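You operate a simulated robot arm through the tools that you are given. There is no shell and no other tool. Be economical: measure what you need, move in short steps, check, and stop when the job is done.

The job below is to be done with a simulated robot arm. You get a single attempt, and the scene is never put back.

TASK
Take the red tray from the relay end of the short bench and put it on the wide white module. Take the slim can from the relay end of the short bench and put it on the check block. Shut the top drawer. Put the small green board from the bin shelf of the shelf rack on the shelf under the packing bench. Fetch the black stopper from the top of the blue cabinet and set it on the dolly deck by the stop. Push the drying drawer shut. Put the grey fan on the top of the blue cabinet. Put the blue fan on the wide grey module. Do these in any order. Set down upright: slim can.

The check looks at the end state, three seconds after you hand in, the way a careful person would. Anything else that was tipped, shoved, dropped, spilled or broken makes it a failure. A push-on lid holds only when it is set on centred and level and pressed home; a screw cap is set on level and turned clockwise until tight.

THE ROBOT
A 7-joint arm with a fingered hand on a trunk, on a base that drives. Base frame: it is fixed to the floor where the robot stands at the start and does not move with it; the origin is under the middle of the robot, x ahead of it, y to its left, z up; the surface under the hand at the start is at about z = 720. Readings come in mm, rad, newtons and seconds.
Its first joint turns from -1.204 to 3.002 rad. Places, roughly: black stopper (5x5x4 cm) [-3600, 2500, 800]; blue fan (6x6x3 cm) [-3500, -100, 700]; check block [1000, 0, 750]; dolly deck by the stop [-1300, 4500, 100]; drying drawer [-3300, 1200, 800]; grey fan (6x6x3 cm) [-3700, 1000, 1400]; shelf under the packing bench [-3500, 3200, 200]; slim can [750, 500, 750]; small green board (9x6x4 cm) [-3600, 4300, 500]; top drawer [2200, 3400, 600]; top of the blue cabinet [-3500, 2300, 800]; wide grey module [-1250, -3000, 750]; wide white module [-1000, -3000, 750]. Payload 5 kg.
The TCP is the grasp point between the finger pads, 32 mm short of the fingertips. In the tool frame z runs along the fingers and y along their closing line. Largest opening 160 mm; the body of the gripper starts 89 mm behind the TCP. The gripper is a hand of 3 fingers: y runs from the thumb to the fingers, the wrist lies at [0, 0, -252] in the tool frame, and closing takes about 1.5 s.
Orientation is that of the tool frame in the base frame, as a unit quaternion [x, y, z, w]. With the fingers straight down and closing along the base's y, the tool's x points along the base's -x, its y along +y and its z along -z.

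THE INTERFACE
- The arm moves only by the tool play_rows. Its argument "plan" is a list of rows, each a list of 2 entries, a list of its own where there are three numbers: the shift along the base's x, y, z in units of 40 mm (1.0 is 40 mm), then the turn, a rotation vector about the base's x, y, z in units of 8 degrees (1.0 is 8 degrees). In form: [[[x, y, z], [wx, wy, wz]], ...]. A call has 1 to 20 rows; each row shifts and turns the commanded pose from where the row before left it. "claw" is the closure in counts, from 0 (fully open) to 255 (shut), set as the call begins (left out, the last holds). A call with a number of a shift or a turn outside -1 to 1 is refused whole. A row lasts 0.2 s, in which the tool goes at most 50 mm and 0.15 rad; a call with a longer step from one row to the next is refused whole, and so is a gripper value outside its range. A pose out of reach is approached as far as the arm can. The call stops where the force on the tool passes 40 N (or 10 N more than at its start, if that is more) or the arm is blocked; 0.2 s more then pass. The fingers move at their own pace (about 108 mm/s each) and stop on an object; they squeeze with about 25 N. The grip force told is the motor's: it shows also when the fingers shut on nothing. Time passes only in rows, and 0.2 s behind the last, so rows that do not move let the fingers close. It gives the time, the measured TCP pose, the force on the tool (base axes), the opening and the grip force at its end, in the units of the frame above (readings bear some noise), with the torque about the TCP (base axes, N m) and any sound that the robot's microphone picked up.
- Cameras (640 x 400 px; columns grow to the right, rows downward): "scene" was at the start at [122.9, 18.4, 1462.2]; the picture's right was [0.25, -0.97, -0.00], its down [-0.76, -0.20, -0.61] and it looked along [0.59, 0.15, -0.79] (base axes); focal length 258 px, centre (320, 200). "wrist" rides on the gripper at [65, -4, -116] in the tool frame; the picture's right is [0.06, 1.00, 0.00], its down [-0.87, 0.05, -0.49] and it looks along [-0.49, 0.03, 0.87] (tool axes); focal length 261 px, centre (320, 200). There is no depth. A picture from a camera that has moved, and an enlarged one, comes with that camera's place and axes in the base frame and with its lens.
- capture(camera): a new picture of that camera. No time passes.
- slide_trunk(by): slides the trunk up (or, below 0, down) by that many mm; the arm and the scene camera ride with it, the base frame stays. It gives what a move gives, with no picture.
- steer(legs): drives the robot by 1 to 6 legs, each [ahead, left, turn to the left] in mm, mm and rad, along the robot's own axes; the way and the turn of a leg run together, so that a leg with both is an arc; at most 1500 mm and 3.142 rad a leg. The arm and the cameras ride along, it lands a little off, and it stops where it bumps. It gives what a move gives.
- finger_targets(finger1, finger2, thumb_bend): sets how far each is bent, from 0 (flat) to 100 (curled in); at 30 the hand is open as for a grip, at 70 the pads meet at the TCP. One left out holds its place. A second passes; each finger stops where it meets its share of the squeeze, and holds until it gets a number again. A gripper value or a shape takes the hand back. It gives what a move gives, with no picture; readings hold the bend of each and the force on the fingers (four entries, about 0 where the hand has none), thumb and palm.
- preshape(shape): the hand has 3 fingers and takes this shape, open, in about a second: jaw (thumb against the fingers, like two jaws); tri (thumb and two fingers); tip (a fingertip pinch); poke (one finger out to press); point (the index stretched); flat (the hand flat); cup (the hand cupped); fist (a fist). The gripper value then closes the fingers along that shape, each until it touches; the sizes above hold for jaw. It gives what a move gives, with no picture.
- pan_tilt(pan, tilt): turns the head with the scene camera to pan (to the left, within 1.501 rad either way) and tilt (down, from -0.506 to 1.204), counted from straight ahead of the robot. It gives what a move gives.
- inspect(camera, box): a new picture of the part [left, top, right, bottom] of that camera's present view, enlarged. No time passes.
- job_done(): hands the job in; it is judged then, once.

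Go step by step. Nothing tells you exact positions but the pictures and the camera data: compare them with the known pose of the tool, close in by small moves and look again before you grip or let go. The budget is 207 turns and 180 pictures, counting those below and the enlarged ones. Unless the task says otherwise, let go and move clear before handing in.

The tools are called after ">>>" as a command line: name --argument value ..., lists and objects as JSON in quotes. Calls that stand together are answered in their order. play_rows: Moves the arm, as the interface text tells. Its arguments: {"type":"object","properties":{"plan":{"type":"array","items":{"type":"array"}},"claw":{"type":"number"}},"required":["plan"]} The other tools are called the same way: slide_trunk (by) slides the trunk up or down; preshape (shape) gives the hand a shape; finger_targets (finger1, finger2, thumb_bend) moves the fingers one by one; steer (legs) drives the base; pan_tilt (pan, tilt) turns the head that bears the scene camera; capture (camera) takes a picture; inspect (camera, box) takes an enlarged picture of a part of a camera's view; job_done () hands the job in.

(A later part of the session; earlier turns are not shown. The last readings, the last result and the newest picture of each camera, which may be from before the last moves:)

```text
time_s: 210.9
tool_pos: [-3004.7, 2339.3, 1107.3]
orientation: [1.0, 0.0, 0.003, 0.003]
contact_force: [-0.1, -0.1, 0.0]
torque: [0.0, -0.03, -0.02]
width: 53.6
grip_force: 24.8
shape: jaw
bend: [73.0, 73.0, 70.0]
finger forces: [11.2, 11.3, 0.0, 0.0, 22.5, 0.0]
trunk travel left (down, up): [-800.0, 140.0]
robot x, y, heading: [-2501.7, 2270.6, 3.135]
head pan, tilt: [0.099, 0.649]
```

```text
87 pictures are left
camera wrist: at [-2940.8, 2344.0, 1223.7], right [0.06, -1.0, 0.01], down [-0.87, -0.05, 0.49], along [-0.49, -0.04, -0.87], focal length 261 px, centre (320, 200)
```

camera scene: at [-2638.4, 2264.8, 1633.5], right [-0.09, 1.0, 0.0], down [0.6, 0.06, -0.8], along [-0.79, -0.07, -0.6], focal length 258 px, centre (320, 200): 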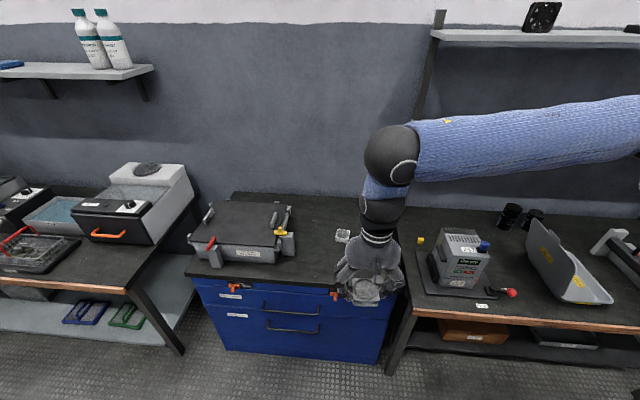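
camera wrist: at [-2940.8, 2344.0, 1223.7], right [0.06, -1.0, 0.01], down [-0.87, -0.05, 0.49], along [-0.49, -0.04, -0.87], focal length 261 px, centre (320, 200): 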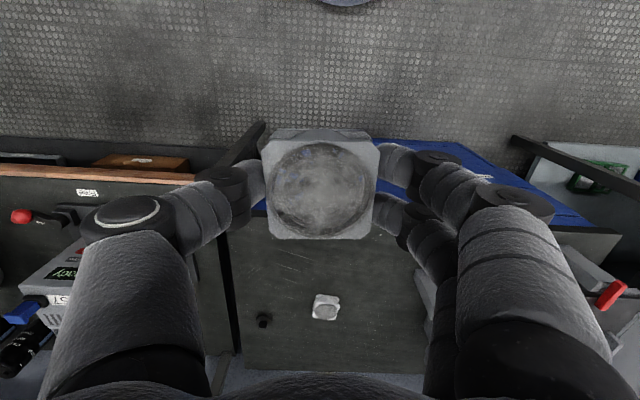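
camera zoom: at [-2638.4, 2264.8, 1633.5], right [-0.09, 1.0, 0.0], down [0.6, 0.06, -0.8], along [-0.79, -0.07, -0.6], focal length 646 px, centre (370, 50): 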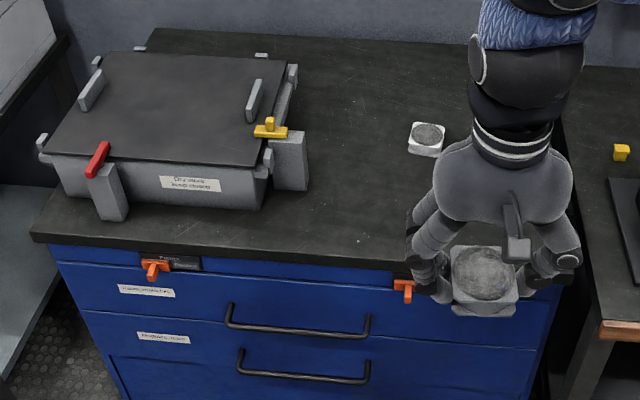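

A white fan and the black stopper (near (-3520, 2440)) are on the cabinet top, with free space in front around (-3310, 2270). I'll move closer and bring the grey fan above that spot.

>>> steer --legs '[[150, 0, 0.006]]'

>>> play_rows --plan '[[[-0.7, -0.3, -0.5], [0, 0, 0]], [[-0.7, -0.3, -0.5], [0, 0, 0]], [[-0.7, -0.3, -0.5], [0, 0, 0]], [[-0.7, -0.3, -0.5], [0, 0, 0]], [[-0.7, -0.3, -0.5], [0, 0, 0]], [[-0.4, -0.2, -0.5], [0, 0, 0]], [[0, 0, 0], [0, 0, 0]]]'

>>> capture --camera "wrist"

>>> capture --camera "scene"

```text
time_s: 212.3
tool_pos: [-3158.4, 2335.5, 1107.9]
orientation: [1.0, 0.003, 0.004, 0.003]
contact_force: [-0.3, 1.2, -0.5]
torque: [0.02, -0.03, -0.02]
width: 53.9
grip_force: 24.9
shape: jaw
bend: [73.0, 73.0, 70.0]
finger forces: [11.3, 11.2, 0.0, 0.0, 22.4, 0.0]
trunk travel left (down, up): [-800.0, 140.0]
robot x, y, heading: [-2653.4, 2274.1, 3.143]
head pan, tilt: [0.099, 0.649]
```

```text
time_s: 213.9
tool_pos: [-3311.5, 2269.2, 986.8]
orientation: [1.0, 0.004, 0.002, 0.003]
contact_force: [0.1, 1.0, 0.4]
torque: [-0.01, 0.0, -0.02]
width: 53.7
grip_force: 25.5
shape: jaw
bend: [73.0, 73.0, 70.0]
finger forces: [11.2, 11.3, 0.0, 0.0, 22.6, 0.1]
trunk travel left (down, up): [-800.0, 140.0]
robot x, y, heading: [-2654.4, 2271.1, 3.143]
head pan, tilt: [0.099, 0.649]
```

```text
86 pictures are left
camera wrist: at [-3247.9, 2274.5, 1102.9], right [0.07, -1.0, 0.01], down [-0.87, -0.06, 0.49], along [-0.49, -0.04, -0.87], focal length 261 px, centre (320, 200)
```

wrist: 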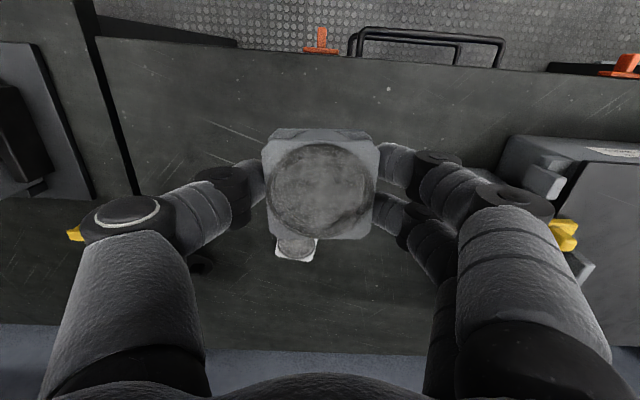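

```text
85 pictures are left
camera scene: at [-2789.3, 2264.4, 1633.6], right [-0.1, 1.0, 0.0], down [0.6, 0.06, -0.8], along [-0.79, -0.08, -0.6], focal length 258 px, centre (320, 200)
```

scene: 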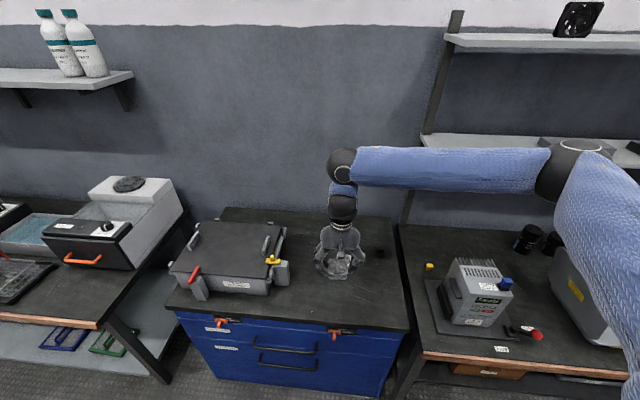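

The cabinet's front edge is near x = -3258, so I'll shift back to x ≈ -3375 and go lower.

>>> play_rows --plan '[[[-0.8, 0, -0.6], [0, 0, 0]], [[-0.8, 0, -0.6], [0, 0, 0]], [[0, 0, -0.8], [0, 0, 0]], [[0, 0, -0.8], [0, 0, 0]], [[0, 0, 0], [0, 0, 0]]]'

>>> capture --camera "wrist"

>>> inspect --camera "scene" --box '[260, 190, 420, 310]'

```text
time_s: 215.1
tool_pos: [-3374.6, 2269.6, 875.3]
orientation: [1.0, 0.004, 0.003, 0.003]
contact_force: [0.2, -0.8, -0.1]
torque: [0.02, 0.0, -0.04]
width: 53.7
grip_force: 25.1
shape: jaw
bend: [73.0, 73.0, 70.0]
finger forces: [11.3, 11.4, 0.1, 0.0, 22.6, 0.0]
trunk travel left (down, up): [-800.0, 140.0]
robot x, y, heading: [-2651.7, 2275.1, -3.144]
head pan, tilt: [0.099, 0.649]
```

```text
84 pictures are left
camera wrist: at [-3312.1, 2274.2, 990.9], right [0.07, -1.0, 0.01], down [-0.87, -0.06, 0.49], along [-0.49, -0.04, -0.87], focal length 261 px, centre (320, 200)
```

wrist: 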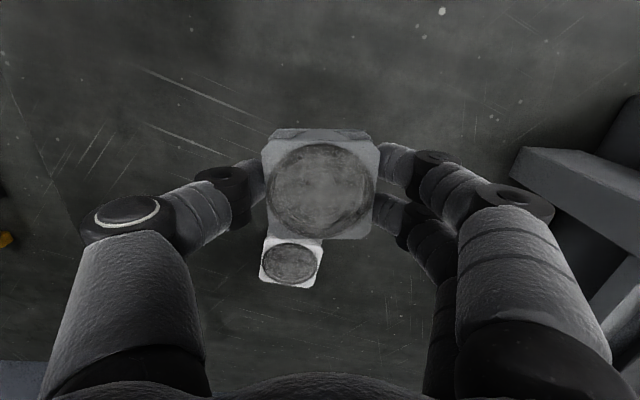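

```text
3.33 times, centred on (340, 250) of scene
camera zoom: at [-2789.4, 2264.1, 1633.6], right [-0.1, 1.0, 0.0], down [0.6, 0.06, -0.8], along [-0.79, -0.08, -0.6], focal length 861 px, centre (253, 33)
```

zoom: 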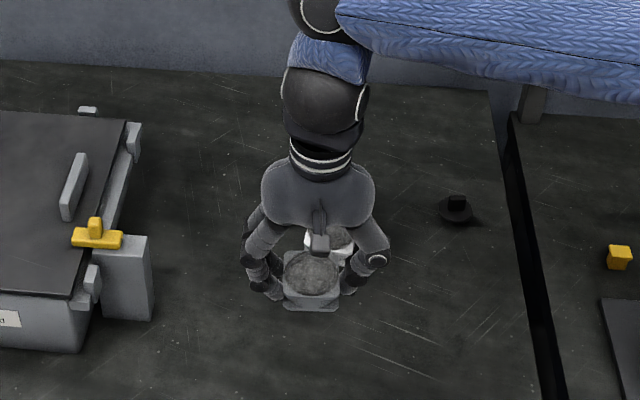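

The white fan's top reads about z = 770, so the cabinet top is near 740. The stopper is at about (-3594, 2460). I'll lower the fan toward contact.

>>> play_rows --plan '[[[0, 0, -0.7], [0, 0, 0]], [[0, 0, -0.7], [0, 0, 0]], [[0, 0, -0.4], [0, 0, 0]], [[0, 0, -0.15], [0, 0, 0]], [[0, 0, -0.1], [0, 0, 0]], [[0, 0, -0.1], [0, 0, 0]], [[0, 0, 0], [0, 0, 0]]]'

```text
time_s: 216.7
tool_pos: [-3377.7, 2268.8, 792.6]
orientation: [1.0, 0.003, 0.001, 0.002]
contact_force: [-1.5, 1.8, 35.5]
torque: [0.08, 0.03, 0.02]
width: 55.8
grip_force: 25.7
shape: jaw
bend: [74.0, 74.0, 71.0]
finger forces: [14.4, 14.5, 0.0, 0.1, 30.8, 0.1]
trunk travel left (down, up): [-800.0, 140.0]
robot x, y, heading: [-2653.8, 2274.7, 3.139]
head pan, tilt: [0.099, 0.649]
```

Contact at z = 793. I'll ease off, let go and rise.

>>> play_rows --plan '[[[0, 0, 0.07], [0, 0, 0]], [[0, 0, 0], [0, 0, 0]]]'

>>> play_rows --plan '[[[0, 0, 0], [0, 0, 0]], [[0, 0, 0], [0, 0, 0]], [[0, 0, 0], [0, 0, 0]], [[0, 0, 0], [0, 0, 0]], [[0, 0, 0.5], [0, 0, 0]], [[0, 0, 0.9], [0, 0, 0]], [[0, 0, 0.9], [0, 0, 0]], [[0, 0, 0.9], [0, 0, 0]], [[0, 0, 0], [0, 0, 0]]]' --claw 110

>>> capture --camera "wrist"

```text
time_s: 217.3
tool_pos: [-3375.8, 2268.5, 793.2]
orientation: [1.0, 0.003, 0.003, 0.003]
contact_force: [-8.5, 0.7, 28.7]
torque: [0.0, 0.14, 0.01]
width: 55.5
grip_force: 24.0
shape: jaw
bend: [74.0, 74.0, 71.0]
finger forces: [14.2, 14.1, 0.1, 0.0, 29.7, 0.1]
trunk travel left (down, up): [-800.0, 140.0]
robot x, y, heading: [-2649.7, 2274.5, -3.143]
head pan, tilt: [0.099, 0.649]
```

```text
time_s: 219.3
tool_pos: [-3377.3, 2268.7, 920.7]
orientation: [1.0, 0.004, 0.003, 0.002]
contact_force: [-0.2, -0.6, -1.3]
torque: [0.05, -0.03, -0.01]
width: 90.3
grip_force: 0.1
shape: jaw
bend: [72.0, 72.0, 70.0]
finger forces: [0.1, 0.1, 0.0, 0.0, 0.2, 0.0]
trunk travel left (down, up): [-800.0, 140.0]
robot x, y, heading: [-2650.4, 2270.6, 3.145]
head pan, tilt: [0.099, 0.649]
```

```text
82 pictures are left
camera wrist: at [-3314.0, 2273.8, 1036.0], right [0.07, -1.0, 0.01], down [-0.87, -0.06, 0.49], along [-0.48, -0.04, -0.87], focal length 261 px, centre (320, 200)
```

wrist: 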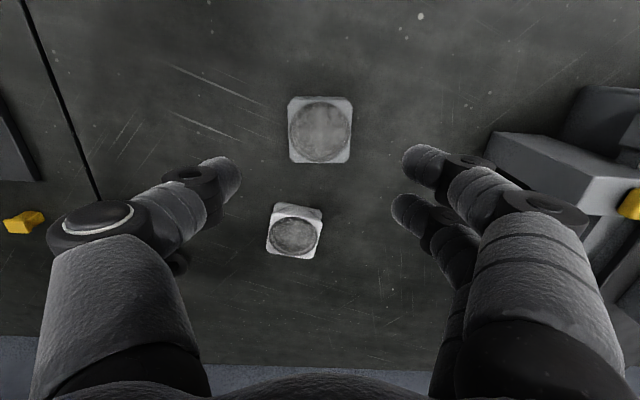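

The grey fan sits on the cabinet top. Next is the stopper at about (-3585, 2457): I'll drive a little closer and move above it.

>>> steer --legs '[[130, 0, 0]]'

>>> play_rows --plan '[[[-0.2, 0.8, 0], [0, 0, 0]], [[-0.2, 0.8, 0], [0, 0, 0]], [[-0.2, 0.8, 0], [0, 0, 0]], [[-0.2, 0.8, 0], [0, 0, 0]], [[-0.2, 0.8, 0], [0, 0, 0]], [[-0.2, 0.5, 0], [0, 0, 0]], [[0, 0, 0], [0, 0, 0]]]'

>>> capture --camera "wrist"

```text
time_s: 220.5
tool_pos: [-3508.5, 2270.8, 919.6]
orientation: [1.0, 0.003, 0.003, 0.003]
contact_force: [-0.6, -0.3, -0.8]
torque: [-0.01, -0.04, 0.01]
width: 90.1
grip_force: 0.0
shape: jaw
bend: [72.0, 72.0, 70.0]
finger forces: [0.1, 0.0, 0.0, 0.1, 0.0, 0.1]
trunk travel left (down, up): [-800.0, 140.0]
robot x, y, heading: [-2782.7, 2273.5, 3.138]
head pan, tilt: [0.099, 0.649]
```

```text
time_s: 222.1
tool_pos: [-3554.2, 2450.9, 921.8]
orientation: [1.0, 0.003, 0.003, 0.003]
contact_force: [0.1, -0.2, -0.2]
torque: [0.03, 0.01, -0.01]
width: 90.6
grip_force: 0.1
shape: jaw
bend: [72.0, 72.0, 70.0]
finger forces: [0.0, 0.0, 0.1, 0.0, 0.1, 0.0]
trunk travel left (down, up): [-800.0, 140.0]
robot x, y, heading: [-2783.9, 2274.6, 3.137]
head pan, tilt: [0.099, 0.649]
```

```text
81 pictures are left
camera wrist: at [-3491.2, 2455.6, 1038.0], right [0.07, -1.0, 0.01], down [-0.87, -0.06, 0.49], along [-0.49, -0.04, -0.87], focal length 261 px, centre (320, 200)
```

wrist: 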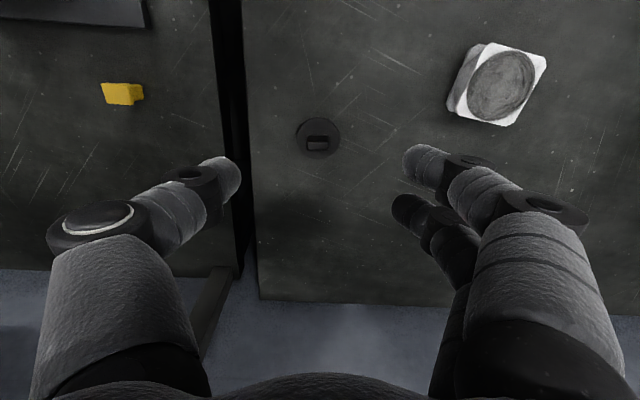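

The stopper is a disc with a small bar on top, at about (-3571, 2451). I'll enlarge it.

>>> inspect --camera "wrist" --box '[270, 95, 370, 180]'

>>> inspect --camera "scene" --box '[320, 220, 440, 300]'

```text
4.71 times, centred on (320, 138) of wrist
camera zoom: at [-3491.2, 2455.6, 1038.0], right [0.07, -1.0, 0.01], down [-0.87, -0.06, 0.49], along [-0.49, -0.04, -0.87], focal length 1227 px, centre (320, 494)
```

zoom: 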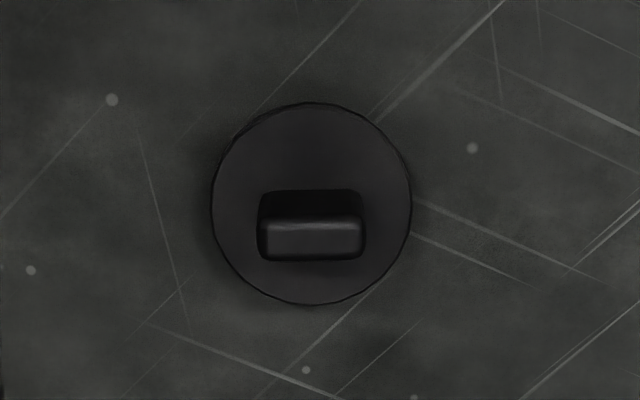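

```text
5.00 times, centred on (380, 260) of scene
camera zoom: at [-2920.4, 2264.5, 1633.5], right [-0.1, 1.0, 0.0], down [0.6, 0.06, -0.8], along [-0.79, -0.08, -0.6], focal length 1292 px, centre (20, -100)
```

zoom: 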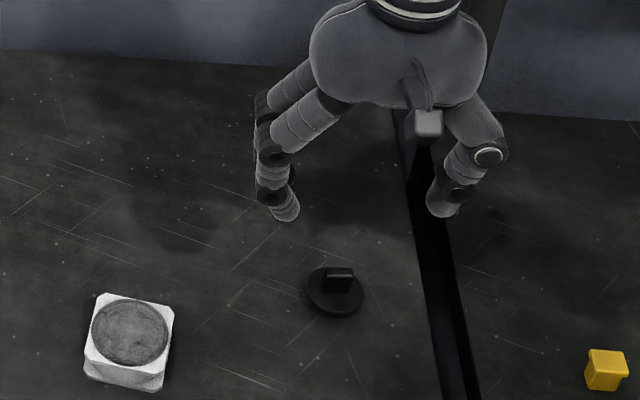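

The stopper has a thin disc and a 24 × 10 mm bar, standing about 40 mm tall. I'll turn the hand 90° about the vertical so the fingers pinch the bar across its thin side.

>>> play_rows --plan '[[[-0.2, 0, 0], [0, 0, 1]], [[-0.2, 0, 0], [0, 0, 1]], [[0, 0, 0], [0, 0, 1]], [[0, 0, 0], [0, 0, 1]], [[0, 0, 0], [0, 0, 1]], [[0, 0, 0], [0, 0, 1]], [[0, 0, 0], [0, 0, 1]], [[0, 0, 0], [0, 0, 1]], [[0, 0, 0], [0, 0, 1]], [[0, 0, 0], [0, 0, 1]], [[0, 0, 0], [0, 0, 1]], [[0, 0, 0], [0, 0, 0.25]], [[0, 0, 0], [0, 0, 0]]]' --claw 150

>>> capture --camera "wrist"

```text
time_s: 224.9
tool_pos: [-3571.9, 2450.4, 920.1]
orientation: [0.705, 0.71, 0.004, 0.0]
contact_force: [-0.1, 0.1, 0.2]
torque: [0.0, -0.01, -0.02]
width: 66.8
grip_force: 0.1
shape: jaw
bend: [73.0, 73.0, 70.0]
finger forces: [0.0, 0.0, 0.0, 0.0, 0.0, 0.1]
trunk travel left (down, up): [-800.0, 140.0]
robot x, y, heading: [-2780.7, 2271.5, 3.146]
head pan, tilt: [0.099, 0.649]
```

```text
78 pictures are left
camera wrist: at [-3577.7, 2514.4, 1036.6], right [1.0, 0.07, 0.01], down [0.06, -0.87, 0.49], along [0.04, -0.49, -0.87], focal length 261 px, centre (320, 200)
```

wrist: 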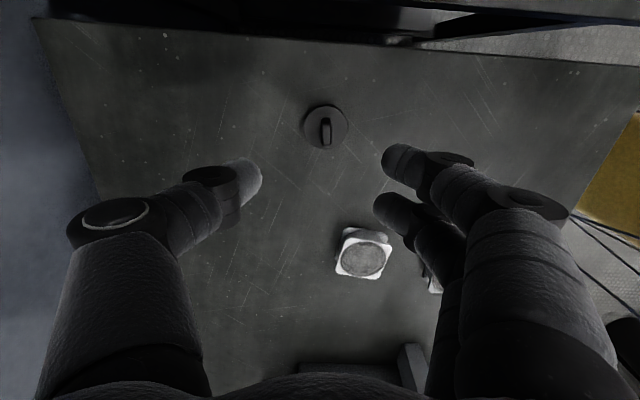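

The bar lies at about (-3566, 2450), now across the closing line. I'll go down over it.

>>> play_rows --plan '[[[0.13, 0, -0.8], [0, 0, 0]], [[0, 0, -0.8], [0, 0, 0]], [[0, 0, -0.8], [0, 0, 0]], [[0, 0, -0.25], [0, 0, 0]], [[0, 0, 0], [0, 0, 0]]]'

>>> capture --camera "wrist"

>>> inspect --camera "scene" --box '[340, 210, 440, 290]'

```text
time_s: 226.1
tool_pos: [-3565.6, 2450.1, 814.8]
orientation: [0.705, 0.709, 0.003, 0.0]
contact_force: [-0.1, -0.2, -0.5]
torque: [0.01, 0.0, -0.03]
width: 66.2
grip_force: 0.1
shape: jaw
bend: [73.0, 73.0, 70.0]
finger forces: [0.0, 0.0, 0.0, 0.0, 0.0, 0.0]
trunk travel left (down, up): [-800.0, 140.0]
robot x, y, heading: [-2786.8, 2273.9, 3.139]
head pan, tilt: [0.099, 0.649]
```

```text
77 pictures are left
camera wrist: at [-3571.9, 2515.2, 931.0], right [1.0, 0.07, 0.01], down [0.06, -0.87, 0.49], along [0.04, -0.49, -0.87], focal length 261 px, centre (320, 200)
```

wrist: 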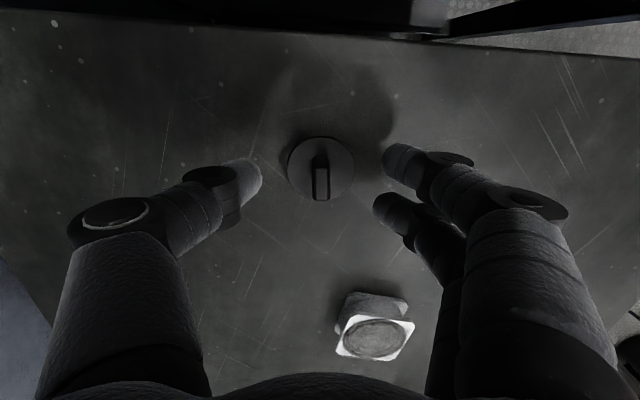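

```text
5.00 times, centred on (390, 250) of scene
camera zoom: at [-2920.3, 2264.8, 1633.5], right [-0.1, 1.0, 0.0], down [0.6, 0.06, -0.8], along [-0.79, -0.08, -0.6], focal length 1292 px, centre (-30, -50)
```

zoom: 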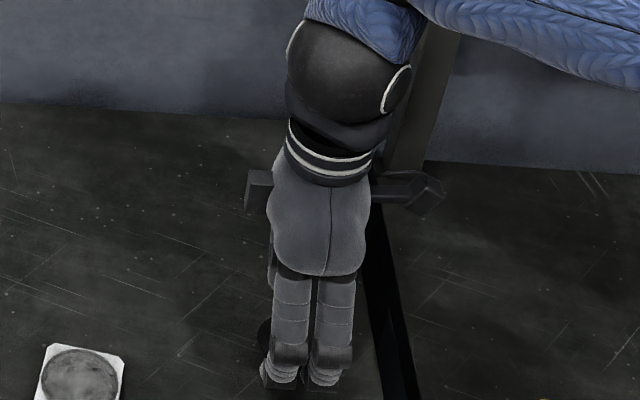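

Aligned. I'll go down 9 mm more and close.

>>> play_rows --plan '[[[0, -0.05, -0.22], [0, 0, 0]], [[0, 0, 0], [0, 0, 0]]]'

>>> play_rows --plan '[[[0, 0, 0], [0, 0, 0]], [[0, 0, 0], [0, 0, 0]], [[0, 0, 0], [0, 0, 0]], [[0, 0, 0], [0, 0, 0]], [[0, 0, 0], [0, 0, 0]], [[0, 0, 0], [0, 0, 0]]]' --claw 255

>>> capture --camera "wrist"

```text
time_s: 226.7
tool_pos: [-3566.8, 2447.8, 806.0]
orientation: [0.705, 0.709, 0.004, 0.0]
contact_force: [1.5, 0.1, 0.8]
torque: [0.0, -0.01, -0.02]
width: 66.5
grip_force: 0.0
shape: jaw
bend: [73.0, 73.0, 70.0]
finger forces: [0.0, 0.0, 0.0, 0.0, 0.0, 0.0]
trunk travel left (down, up): [-800.0, 140.0]
robot x, y, heading: [-2784.9, 2273.1, 3.134]
head pan, tilt: [0.099, 0.649]
```

```text
time_s: 228.1
tool_pos: [-3566.4, 2448.1, 806.7]
orientation: [0.705, 0.709, 0.003, 0.0]
contact_force: [0.6, -1.4, 9.7]
torque: [0.01, 0.04, -0.02]
width: 21.3
grip_force: 25.3
shape: jaw
bend: [73.0, 72.0, 70.0]
finger forces: [9.8, 10.1, 0.0, 0.0, 22.3, 0.0]
trunk travel left (down, up): [-800.0, 140.0]
robot x, y, heading: [-2786.6, 2274.2, 3.141]
head pan, tilt: [0.099, 0.649]
```

```text
75 pictures are left
camera wrist: at [-3572.2, 2512.7, 923.0], right [1.0, 0.07, 0.0], down [0.06, -0.87, 0.49], along [0.04, -0.49, -0.87], focal length 261 px, centre (320, 200)
```

wrist: 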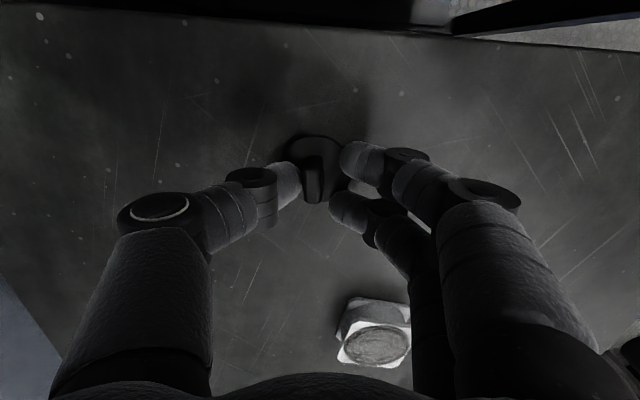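

The reading says 21 mm, which is wider than the bar looks. I'll enlarge to see what the fingers are touching.

>>> inspect --camera "wrist" --box '[260, 120, 390, 230]'

```text
3.64 times, centred on (325, 175) of wrist
camera zoom: at [-3572.2, 2512.7, 923.0], right [1.0, 0.07, 0.0], down [0.06, -0.87, 0.49], along [0.04, -0.49, -0.87], focal length 948 px, centre (302, 291)
```

zoom: 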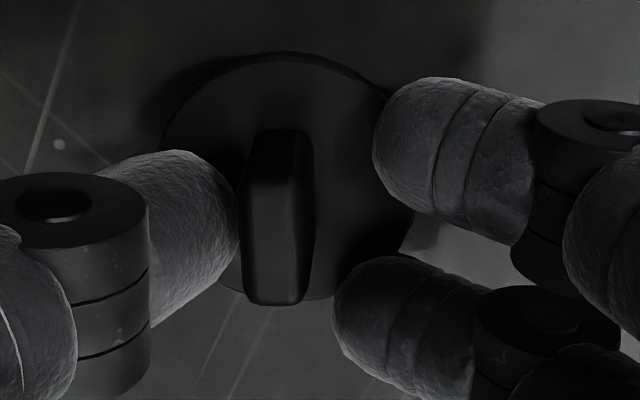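

The thumb is on the bar while the two fingers press the disc's rim, which isn't a good hold. I'll open, go lower, and take the disc itself by its rim with all three.

>>> play_rows --plan '[[[0, 0, 0.03], [0, 0, 0]], [[0, 0, 0], [0, 0, 0]], [[0, 0, 0], [0, 0, 0]], [[0, 0, 0], [0, 0, 0]], [[0, 0, 0], [0, 0, 0]]]' --claw 115

>>> capture --camera "wrist"

```text
time_s: 229.3
tool_pos: [-3566.4, 2448.2, 807.7]
orientation: [0.705, 0.709, 0.004, 0.001]
contact_force: [0.0, 0.1, -0.2]
torque: [-0.02, 0.01, 0.01]
width: 87.1
grip_force: 0.0
shape: jaw
bend: [72.0, 72.0, 70.0]
finger forces: [0.0, 0.0, 0.0, 0.0, 0.0, 0.0]
trunk travel left (down, up): [-800.0, 140.0]
robot x, y, heading: [-2783.7, 2275.5, 3.142]
head pan, tilt: [0.099, 0.649]
```

```text
73 pictures are left
camera wrist: at [-3572.2, 2513.3, 923.4], right [1.0, 0.07, 0.01], down [0.06, -0.87, 0.49], along [0.04, -0.49, -0.87], focal length 261 px, centre (320, 200)
```

wrist: 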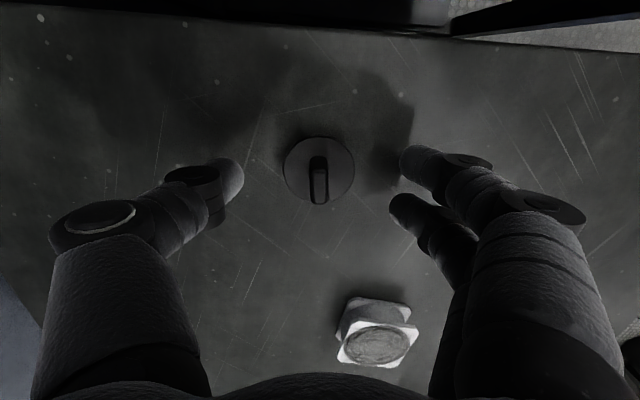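

The disc is centred at (-3567, 2448). I'll go down 14 mm and close on its rim.

>>> play_rows --plan '[[[0, 0, -0.2], [0, 0, 0]], [[0, 0, -0.12], [0, 0, 0]], [[0, 0, 0], [0, 0, 0]]]'

>>> play_rows --plan '[[[0, 0, 0], [0, 0, 0]], [[0, 0, 0], [0, 0, 0]], [[0, 0, 0], [0, 0, 0]], [[0, 0, 0], [0, 0, 0]], [[0, 0, 0], [0, 0, 0]], [[0, 0, 0], [0, 0, 0]]]' --claw 255

>>> inspect --camera "wrist" --box '[240, 110, 400, 240]'

```text
time_s: 230.1
tool_pos: [-3564.7, 2448.1, 793.6]
orientation: [0.705, 0.709, 0.004, 0.0]
contact_force: [-0.1, -1.1, -0.2]
torque: [0.0, -0.04, -0.02]
width: 87.2
grip_force: 0.1
shape: jaw
bend: [72.0, 72.0, 70.0]
finger forces: [0.1, 0.0, 0.0, 0.0, 0.0, 0.1]
trunk travel left (down, up): [-800.0, 140.0]
robot x, y, heading: [-2785.0, 2273.2, 3.136]
head pan, tilt: [0.099, 0.649]
```

```text
time_s: 231.5
tool_pos: [-3566.4, 2448.3, 793.4]
orientation: [0.705, 0.709, 0.004, 0.0]
contact_force: [-0.6, -0.1, -1.2]
torque: [0.01, -0.02, -0.01]
width: 32.0
grip_force: 24.9
shape: jaw
bend: [73.0, 73.0, 71.0]
finger forces: [11.7, 10.0, 0.0, 0.1, 20.0, 0.1]
trunk travel left (down, up): [-800.0, 140.0]
robot x, y, heading: [-2784.0, 2273.7, 3.138]
head pan, tilt: [0.099, 0.649]
```

```text
3.08 times, centred on (320, 175) of wrist
camera zoom: at [-3572.4, 2512.8, 909.7], right [1.0, 0.07, 0.01], down [0.06, -0.87, 0.49], along [0.04, -0.49, -0.87], focal length 802 px, centre (320, 277)
```

zoom: 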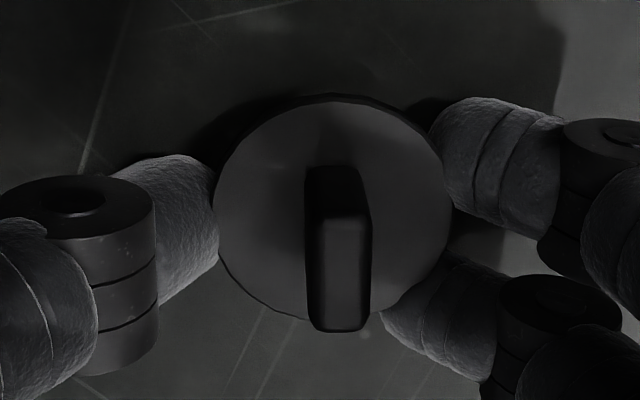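

A proper three-point hold on the rim. I'll lift and check it.

>>> play_rows --plan '[[[0, 0, 0.3], [0, 0, 0]], [[0, 0, 0.6], [0, 0, 0]], [[0, 0, 0.8], [0, 0, 0]], [[0, 0, 0.9], [0, 0, 0]], [[0, 0, 0.9], [0, 0, 0]], [[0, 0, 0.9], [0, 0, 0]], [[0, 0, 0], [0, 0, 0]]]'

>>> inspect --camera "wrist" --box '[240, 110, 400, 240]'

```text
time_s: 233.1
tool_pos: [-3568.3, 2448.8, 970.0]
orientation: [0.705, 0.709, 0.004, 0.0]
contact_force: [-0.1, 0.5, -0.2]
torque: [-0.02, -0.01, -0.01]
width: 31.8
grip_force: 24.4
shape: jaw
bend: [73.0, 73.0, 71.0]
finger forces: [11.8, 10.1, 0.1, 0.0, 19.2, 0.1]
trunk travel left (down, up): [-800.0, 140.0]
robot x, y, heading: [-2783.4, 2276.4, 3.141]
head pan, tilt: [0.099, 0.649]
```

```text
3.08 times, centred on (320, 175) of wrist
camera zoom: at [-3573.7, 2511.9, 1085.3], right [1.0, 0.07, 0.01], down [0.06, -0.87, 0.49], along [0.04, -0.49, -0.87], focal length 802 px, centre (320, 277)
```

zoom: 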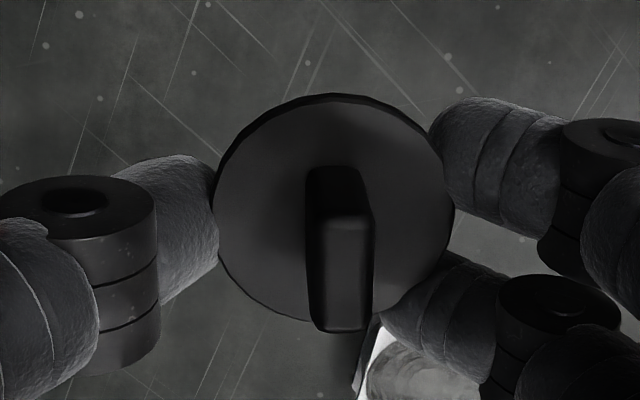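

The stopper is held level. I'll draw the arm in, back off, turn to face +y and look for the dolly.

>>> play_rows --plan '[[[0.9, -0.37, 0.1], [0, 0, 0]], [[0.9, -0.37, 0.1], [0, 0, 0]], [[0.9, -0.37, 0.1], [0, 0, 0]], [[0.9, -0.37, 0], [0, 0, 0]], [[0.9, -0.37, 0], [0, 0, 0]], [[0.9, -0.37, 0], [0, 0, 0]], [[0.9, -0.37, 0], [0, 0, 0]], [[0.9, -0.37, 0], [0, 0, 0]], [[0.9, -0.37, 0], [0, 0, 0]], [[0, 0, 0], [0, 0, 0]]]'

>>> steer --legs '[[-500, 0, 0], [0, 0, -1.571]]'

>>> pan_tilt --pan -0.3 --tilt 0.45

>>> capture --camera "scene"

```text
time_s: 235.3
tool_pos: [-3242.0, 2315.1, 982.4]
orientation: [0.705, 0.71, 0.003, 0.001]
contact_force: [-0.5, -0.5, 0.1]
torque: [-0.03, -0.01, 0.0]
width: 31.6
grip_force: 24.7
shape: jaw
bend: [73.0, 73.0, 71.0]
finger forces: [11.6, 9.7, 0.1, 0.0, 18.8, 0.0]
trunk travel left (down, up): [-800.0, 140.0]
robot x, y, heading: [-2785.5, 2279.9, 3.138]
head pan, tilt: [0.099, 0.649]
```

```text
time_s: 242.1
tool_pos: [-2253.8, 2732.7, 981.8]
orientation: [1.0, 0.002, 0.003, 0.002]
contact_force: [0.6, 0.5, 0.4]
torque: [0.0, -0.01, 0.0]
width: 31.3
grip_force: 25.1
shape: jaw
bend: [73.0, 73.0, 71.0]
finger forces: [11.4, 9.5, 0.0, 0.0, 18.4, 0.1]
trunk travel left (down, up): [-800.0, 140.0]
robot x, y, heading: [-2295.2, 2276.6, 1.567]
head pan, tilt: [0.099, 0.649]
```

```text
time_s: 242.9
tool_pos: [-2255.0, 2733.4, 980.5]
orientation: [1.0, 0.003, 0.002, 0.003]
contact_force: [-0.5, -0.2, -0.3]
torque: [-0.01, 0.0, 0.01]
width: 31.4
grip_force: 25.1
shape: jaw
bend: [73.0, 73.0, 71.0]
finger forces: [11.5, 9.5, 0.0, 0.1, 18.4, 0.0]
trunk travel left (down, up): [-800.0, 140.0]
robot x, y, heading: [-2296.6, 2275.0, 1.569]
head pan, tilt: [-0.3, 0.45]
```

```text
70 pictures are left
camera scene: at [-2268.0, 2412.0, 1651.3], right [0.95, -0.3, 0.0], down [-0.13, -0.42, -0.9], along [0.27, 0.86, -0.44], focal length 258 px, centre (320, 200)
```

scene: 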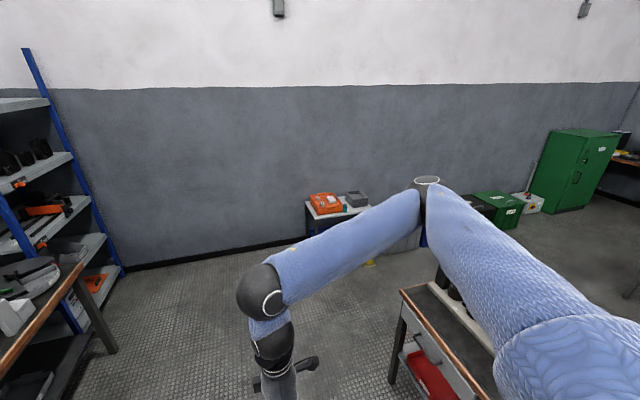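

Something like a trolley stands near (-1400, 4500), and a desk starts at about (-1650, 3150). I'll check the grip and drive closer along x ≈ -2250.

>>> inspect --camera "wrist" --box '[240, 110, 400, 240]'

>>> steer --legs '[[1150, 0, 0]]'

>>> pan_tilt --pan -0.9 --tilt 0.7

>>> capture --camera "scene"

```text
3.08 times, centred on (320, 175) of wrist
camera zoom: at [-2190.9, 2737.7, 1097.9], right [0.07, -1.0, 0.01], down [-0.87, -0.06, 0.49], along [-0.49, -0.04, -0.87], focal length 802 px, centre (320, 277)
```

zoom: 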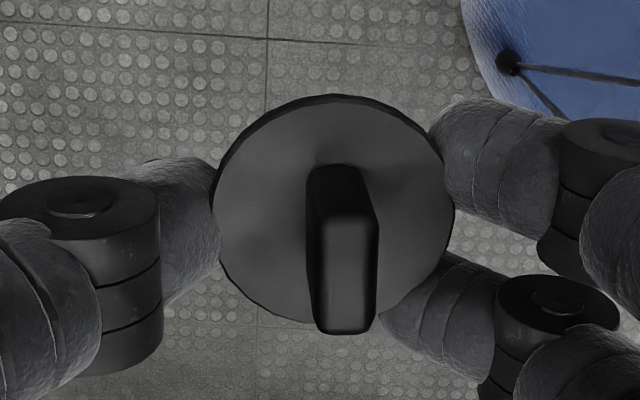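

```text
time_s: 248.8
tool_pos: [-2283.8, 3885.1, 981.6]
orientation: [1.0, 0.018, 0.002, 0.002]
contact_force: [-0.2, 0.8, 0.0]
torque: [0.01, 0.02, -0.01]
width: 31.5
grip_force: 25.0
shape: jaw
bend: [73.0, 73.0, 71.0]
finger forces: [11.5, 9.5, 0.1, 0.0, 18.4, 0.1]
trunk travel left (down, up): [-800.0, 140.0]
robot x, y, heading: [-2312.5, 3426.1, 1.603]
head pan, tilt: [-0.3, 0.45]
```

```text
time_s: 249.8
tool_pos: [-2284.1, 3886.6, 981.7]
orientation: [1.0, 0.019, 0.003, 0.003]
contact_force: [0.4, -0.3, -1.1]
torque: [0.01, 0.02, 0.02]
width: 31.4
grip_force: 25.0
shape: jaw
bend: [73.0, 73.0, 71.0]
finger forces: [11.5, 9.5, 0.0, 0.0, 18.3, 0.0]
trunk travel left (down, up): [-800.0, 140.0]
robot x, y, heading: [-2313.2, 3425.0, 1.602]
head pan, tilt: [-0.901, 0.7]
```

```text
68 pictures are left
camera scene: at [-2247.5, 3530.6, 1629.2], right [0.64, -0.76, 0.0], down [-0.49, -0.42, -0.76], along [0.58, 0.49, -0.64], focal length 258 px, centre (320, 200)
```

scene: 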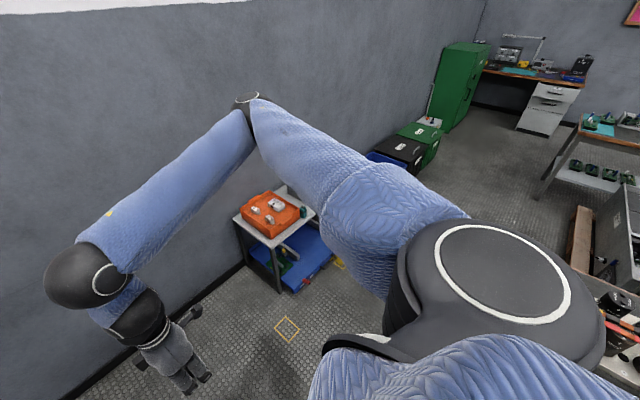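

I see a small table with an orange case, and beside and under it a blue dolly near (-1350, 4380). I'll drive in front of it, facing +y.

>>> steer --legs '[[150, 0, -0.031], [0, -900, 0]]'

>>> pan_tilt --pan 0.3 --tilt 0.85

>>> capture --camera "scene"

>>> capture --camera "wrist"

```text
time_s: 255.5
tool_pos: [-1371.7, 4037.5, 983.1]
orientation: [1.0, 0.007, 0.003, 0.002]
contact_force: [-0.5, -0.3, 0.5]
torque: [-0.04, 0.03, -0.03]
width: 31.2
grip_force: 24.6
shape: jaw
bend: [73.0, 73.0, 71.0]
finger forces: [11.5, 9.3, 0.1, 0.0, 18.3, 0.1]
trunk travel left (down, up): [-800.0, 140.0]
robot x, y, heading: [-1408.0, 3579.2, 1.577]
head pan, tilt: [-0.901, 0.7]
```

```text
time_s: 256.9
tool_pos: [-1371.2, 4037.4, 982.3]
orientation: [1.0, 0.007, 0.002, 0.002]
contact_force: [-0.5, -0.7, -0.9]
torque: [0.01, 0.02, 0.03]
width: 31.6
grip_force: 24.8
shape: jaw
bend: [73.0, 73.0, 71.0]
finger forces: [11.5, 9.4, 0.0, 0.0, 18.3, 0.0]
trunk travel left (down, up): [-800.0, 140.0]
robot x, y, heading: [-1411.5, 3575.6, 1.574]
head pan, tilt: [0.3, 0.85]
```

```text
67 pictures are left
camera scene: at [-1432.8, 3703.1, 1616.9], right [0.95, 0.3, 0.0], down [0.23, -0.72, -0.66], along [-0.2, 0.63, -0.75], focal length 258 px, centre (320, 200)
```

scene: 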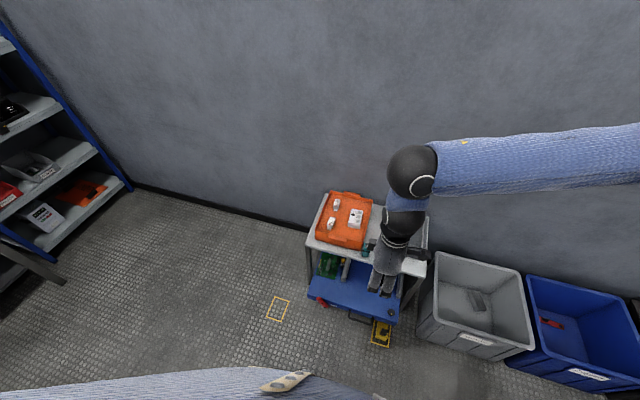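

```text
66 pictures are left
camera wrist: at [-1308.4, 4042.8, 1097.9], right [0.08, -1.0, 0.01], down [-0.87, -0.06, 0.49], along [-0.49, -0.04, -0.87], focal length 261 px, centre (320, 200)
```

wrist: 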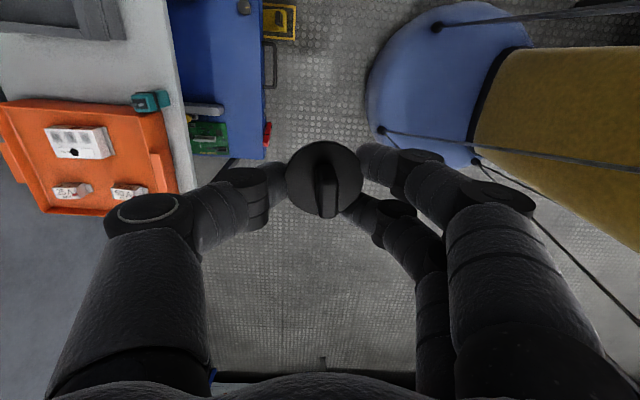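

I see the blue deck at the front of the trolley. I'll enlarge to find the stop.

>>> inspect --camera "scene" --box '[290, 230, 450, 360]'

>>> inspect --camera "wrist" --box '[150, 0, 310, 170]'

```text
3.08 times, centred on (370, 295) of scene
camera zoom: at [-1432.8, 3703.1, 1616.9], right [0.95, 0.3, 0.0], down [0.23, -0.72, -0.66], along [-0.2, 0.63, -0.75], focal length 795 px, centre (166, -92)
```

zoom: 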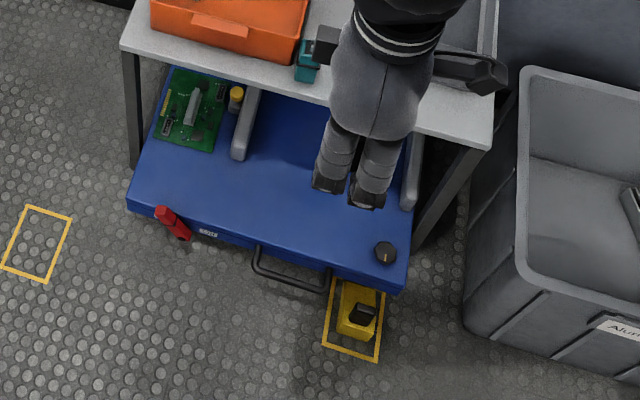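

```text
2.35 times, centred on (230, 85) of wrist
camera zoom: at [-1308.4, 4042.8, 1097.9], right [0.08, -1.0, 0.01], down [-0.87, -0.06, 0.49], along [-0.49, -0.04, -0.87], focal length 613 px, centre (532, 471)
```

zoom: 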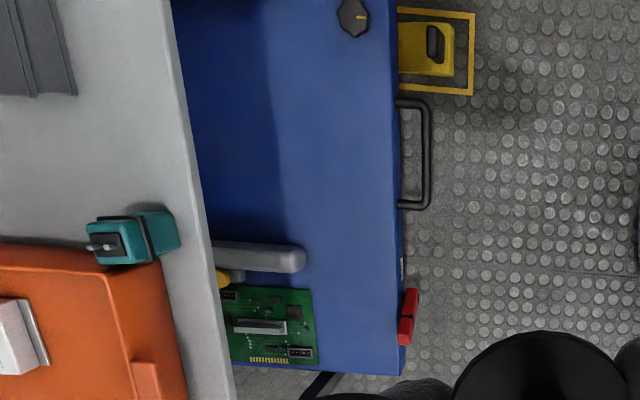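

The deck spans about x -1678 to -1159, with its front edge at y ≈ 4230; the table top overhangs it from y ≈ 4350. I'll enlarge the label and the details to see what the "stop" is.

>>> inspect --camera "scene" --box '[328, 292, 368, 317]'

>>> inspect --camera "scene" --box '[385, 295, 425, 345]'

>>> inspect --camera "wrist" --box '[220, 0, 310, 60]'

```text
16.00 times, centred on (348, 304) of scene
camera zoom: at [-1432.8, 3703.1, 1616.9], right [0.95, 0.3, 0.0], down [0.23, -0.72, -0.66], along [-0.2, 0.63, -0.75], focal length 4134 px, centre (-128, -1472)
```

zoom: 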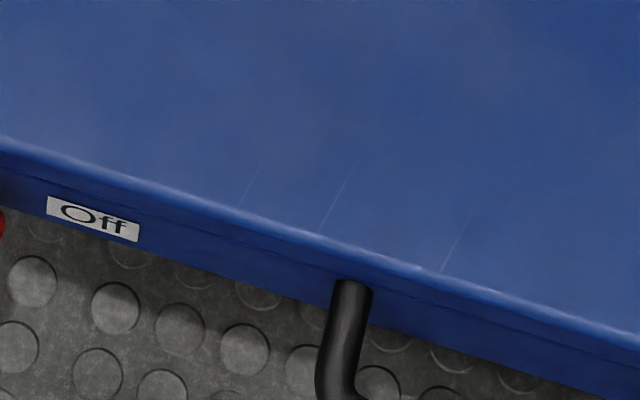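

```text
8.00 times, centred on (405, 320) of scene
camera zoom: at [-1432.8, 3703.1, 1616.9], right [0.95, 0.3, 0.0], down [0.23, -0.72, -0.66], along [-0.2, 0.63, -0.75], focal length 2067 px, centre (-360, -760)
```

zoom: 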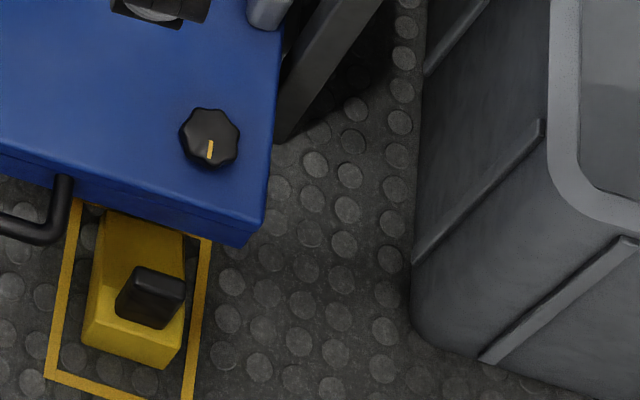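

```text
6.67 times, centred on (265, 30) of wrist
camera zoom: at [-1308.4, 4042.8, 1097.9], right [0.08, -1.0, 0.01], down [-0.87, -0.06, 0.49], along [-0.49, -0.04, -0.87], focal length 1738 px, centre (687, 1333)
```

zoom: 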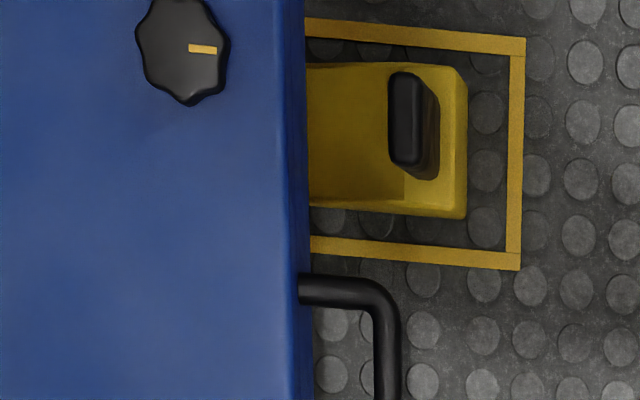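

The stop isn't clear yet: there are two grey bars on the deck and a yellow chock on the floor. I need the trunk low anyway for the deck, so I'll lower it by 600 mm and look under the table.

>>> slide_trunk --by -600

>>> pan_tilt --pan 0.1 --tilt 0.65

>>> capture --camera "scene"

```text
refused: -600 is not a number from -400 to 400
```

```text
time_s: 257.6
tool_pos: [-1371.8, 4037.1, 981.2]
orientation: [1.0, 0.007, 0.003, 0.003]
contact_force: [-0.1, -0.3, 1.2]
torque: [0.02, -0.01, -0.03]
width: 31.3
grip_force: 25.5
shape: jaw
bend: [73.0, 73.0, 71.0]
finger forces: [11.5, 9.5, 0.0, 0.1, 18.3, 0.0]
trunk travel left (down, up): [-800.0, 140.0]
robot x, y, heading: [-1408.5, 3580.7, 1.575]
head pan, tilt: [0.099, 0.649]
```

```text
60 pictures are left
camera scene: at [-1418.6, 3714.8, 1633.4], right [0.99, 0.11, 0.0], down [0.06, -0.6, -0.8], along [-0.08, 0.79, -0.61], focal length 258 px, centre (320, 200)
```

scene: 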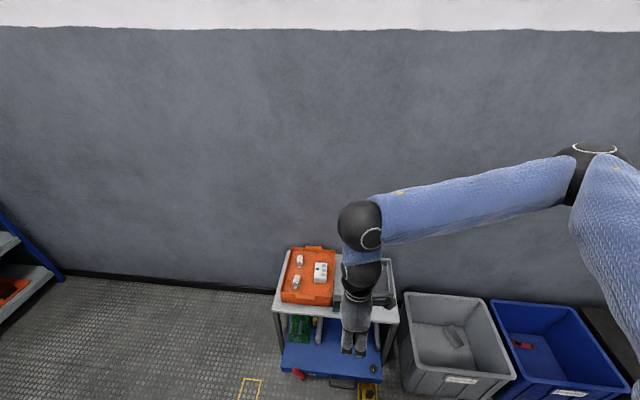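

>>> slide_trunk --by -400

>>> slide_trunk --by -180

>>> pan_tilt --pan 0.0 --tilt 0.7

>>> capture --camera "scene"

```text
time_s: 261.5
tool_pos: [-1372.4, 4037.7, 581.9]
orientation: [1.0, 0.007, 0.002, 0.002]
contact_force: [-0.4, 0.0, -0.8]
torque: [0.01, -0.03, 0.0]
width: 31.4
grip_force: 24.7
shape: jaw
bend: [73.0, 73.0, 71.0]
finger forces: [11.4, 9.4, 0.0, 0.0, 18.4, 0.0]
trunk travel left (down, up): [-400.0, 540.0]
robot x, y, heading: [-1406.5, 3576.8, 1.575]
head pan, tilt: [0.099, 0.649]
```

```text
time_s: 263.5
tool_pos: [-1372.4, 4037.3, 401.6]
orientation: [1.0, 0.007, 0.002, 0.002]
contact_force: [-0.5, 0.4, 0.3]
torque: [0.0, 0.0, 0.03]
width: 31.4
grip_force: 24.4
shape: jaw
bend: [73.0, 73.0, 71.0]
finger forces: [11.4, 9.3, 0.0, 0.0, 18.4, 0.0]
trunk travel left (down, up): [-220.0, 720.0]
robot x, y, heading: [-1409.4, 3581.3, 1.573]
head pan, tilt: [0.099, 0.649]
```

```text
time_s: 264.1
tool_pos: [-1373.2, 4037.4, 401.5]
orientation: [1.0, 0.007, 0.003, 0.002]
contact_force: [-0.5, -0.2, 0.6]
torque: [0.03, -0.01, 0.01]
width: 31.4
grip_force: 24.9
shape: jaw
bend: [73.0, 73.0, 71.0]
finger forces: [11.4, 9.5, 0.0, 0.0, 18.2, 0.0]
trunk travel left (down, up): [-220.0, 720.0]
robot x, y, heading: [-1411.9, 3581.9, 1.582]
head pan, tilt: [0.0, 0.7]
```

```text
59 pictures are left
camera scene: at [-1410.0, 3713.3, 1049.2], right [1.0, 0.01, 0.0], down [0.0, -0.64, -0.76], along [0.0, 0.76, -0.64], focal length 258 px, centre (320, 200)
```

scene: 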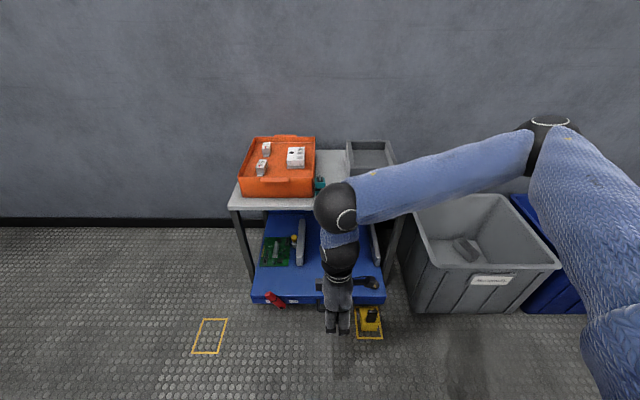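

>>> inspect --camera "scene" --box '[230, 190, 410, 345]'

```text
2.58 times, centred on (320, 268) of scene
camera zoom: at [-1410.0, 3713.3, 1049.2], right [1.0, 0.01, 0.0], down [0.0, -0.64, -0.76], along [0.0, 0.76, -0.64], focal length 667 px, centre (320, 26)
```

zoom: 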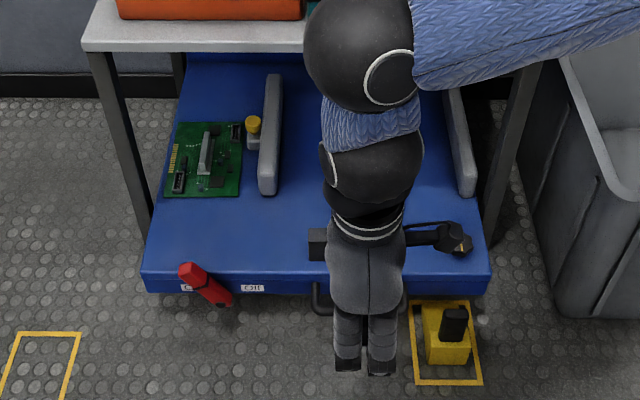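

The deck surface is at z ≈ 134, and the point given lies between the two grey bars, partly under the table top (front edge y ≈ 4350, underside z ≈ 470). I'll set the stopper down at about (-1330, 4270) first, then push it gently deeper between the bars.

>>> play_rows --plan '[[[0.18, 0.95, -0.3], [0, 0, 0]], [[0.18, 0.95, -0.3], [0, 0, 0]], [[0.18, 0.95, -0.3], [0, 0, 0]], [[0.18, 0.95, -0.3], [0, 0, 0]], [[0.18, 0.95, -0.3], [0, 0, 0]], [[0.18, 0.95, -0.3], [0, 0, 0]], [[0, 0.1, -0.7], [0, 0, 0]], [[0, 0, -0.7], [0, 0, 0]], [[0, 0, 0], [0, 0, 0]]]'

>>> capture --camera "wrist"

```text
time_s: 266.1
tool_pos: [-1330.4, 4270.0, 272.1]
orientation: [1.0, 0.007, 0.003, 0.003]
contact_force: [-0.1, 0.0, -0.4]
torque: [-0.01, 0.03, 0.02]
width: 31.2
grip_force: 24.7
shape: jaw
bend: [73.0, 73.0, 72.0]
finger forces: [11.1, 9.0, 0.0, 0.0, 18.1, 0.0]
trunk travel left (down, up): [-220.0, 720.0]
robot x, y, heading: [-1410.7, 3579.6, 1.574]
head pan, tilt: [0.0, 0.7]
```

```text
57 pictures are left
camera wrist: at [-1266.3, 4275.0, 388.9], right [0.08, -1.0, 0.01], down [-0.87, -0.06, 0.49], along [-0.49, -0.04, -0.87], focal length 261 px, centre (320, 200)
```

wrist: 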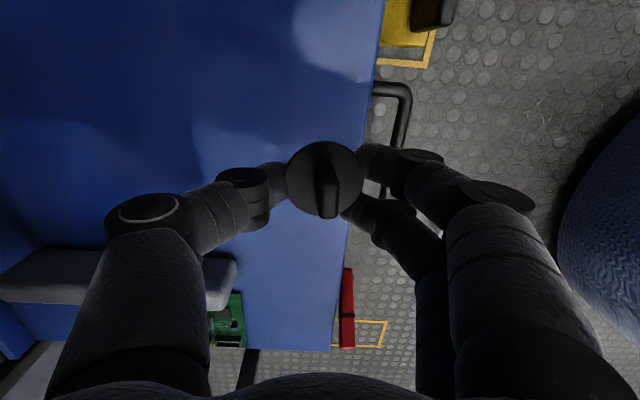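

The stopper is over the deck, 50 mm inside its front edge. I'll lower it.

>>> play_rows --plan '[[[0, 0.2, -0.7], [0, 0, 0]], [[0, 0, -0.7], [0, 0, 0]], [[0, 0, -0.5], [0, 0, 0]], [[0, 0, -0.15], [0, 0, 0]], [[0, 0, -0.1], [0, 0, 0]], [[0, 0, -0.1], [0, 0, 0]], [[0, 0, 0], [0, 0, 0]]]'

```text
time_s: 267.9
tool_pos: [-1340.8, 4299.0, 220.6]
orientation: [1.0, 0.008, -0.011, -0.023]
contact_force: [0.4, 0.8, -0.4]
torque: [-0.03, 0.01, -0.01]
width: 31.0
grip_force: 25.0
shape: jaw
bend: [73.0, 73.0, 72.0]
finger forces: [11.1, 8.8, 0.0, 0.0, 18.1, 0.0]
trunk travel left (down, up): [-220.0, 720.0]
robot x, y, heading: [-1410.7, 3577.4, 1.576]
head pan, tilt: [0.0, 0.7]
stopped in row 7: the arm was blocked; the commanded pose is now the measured one
```

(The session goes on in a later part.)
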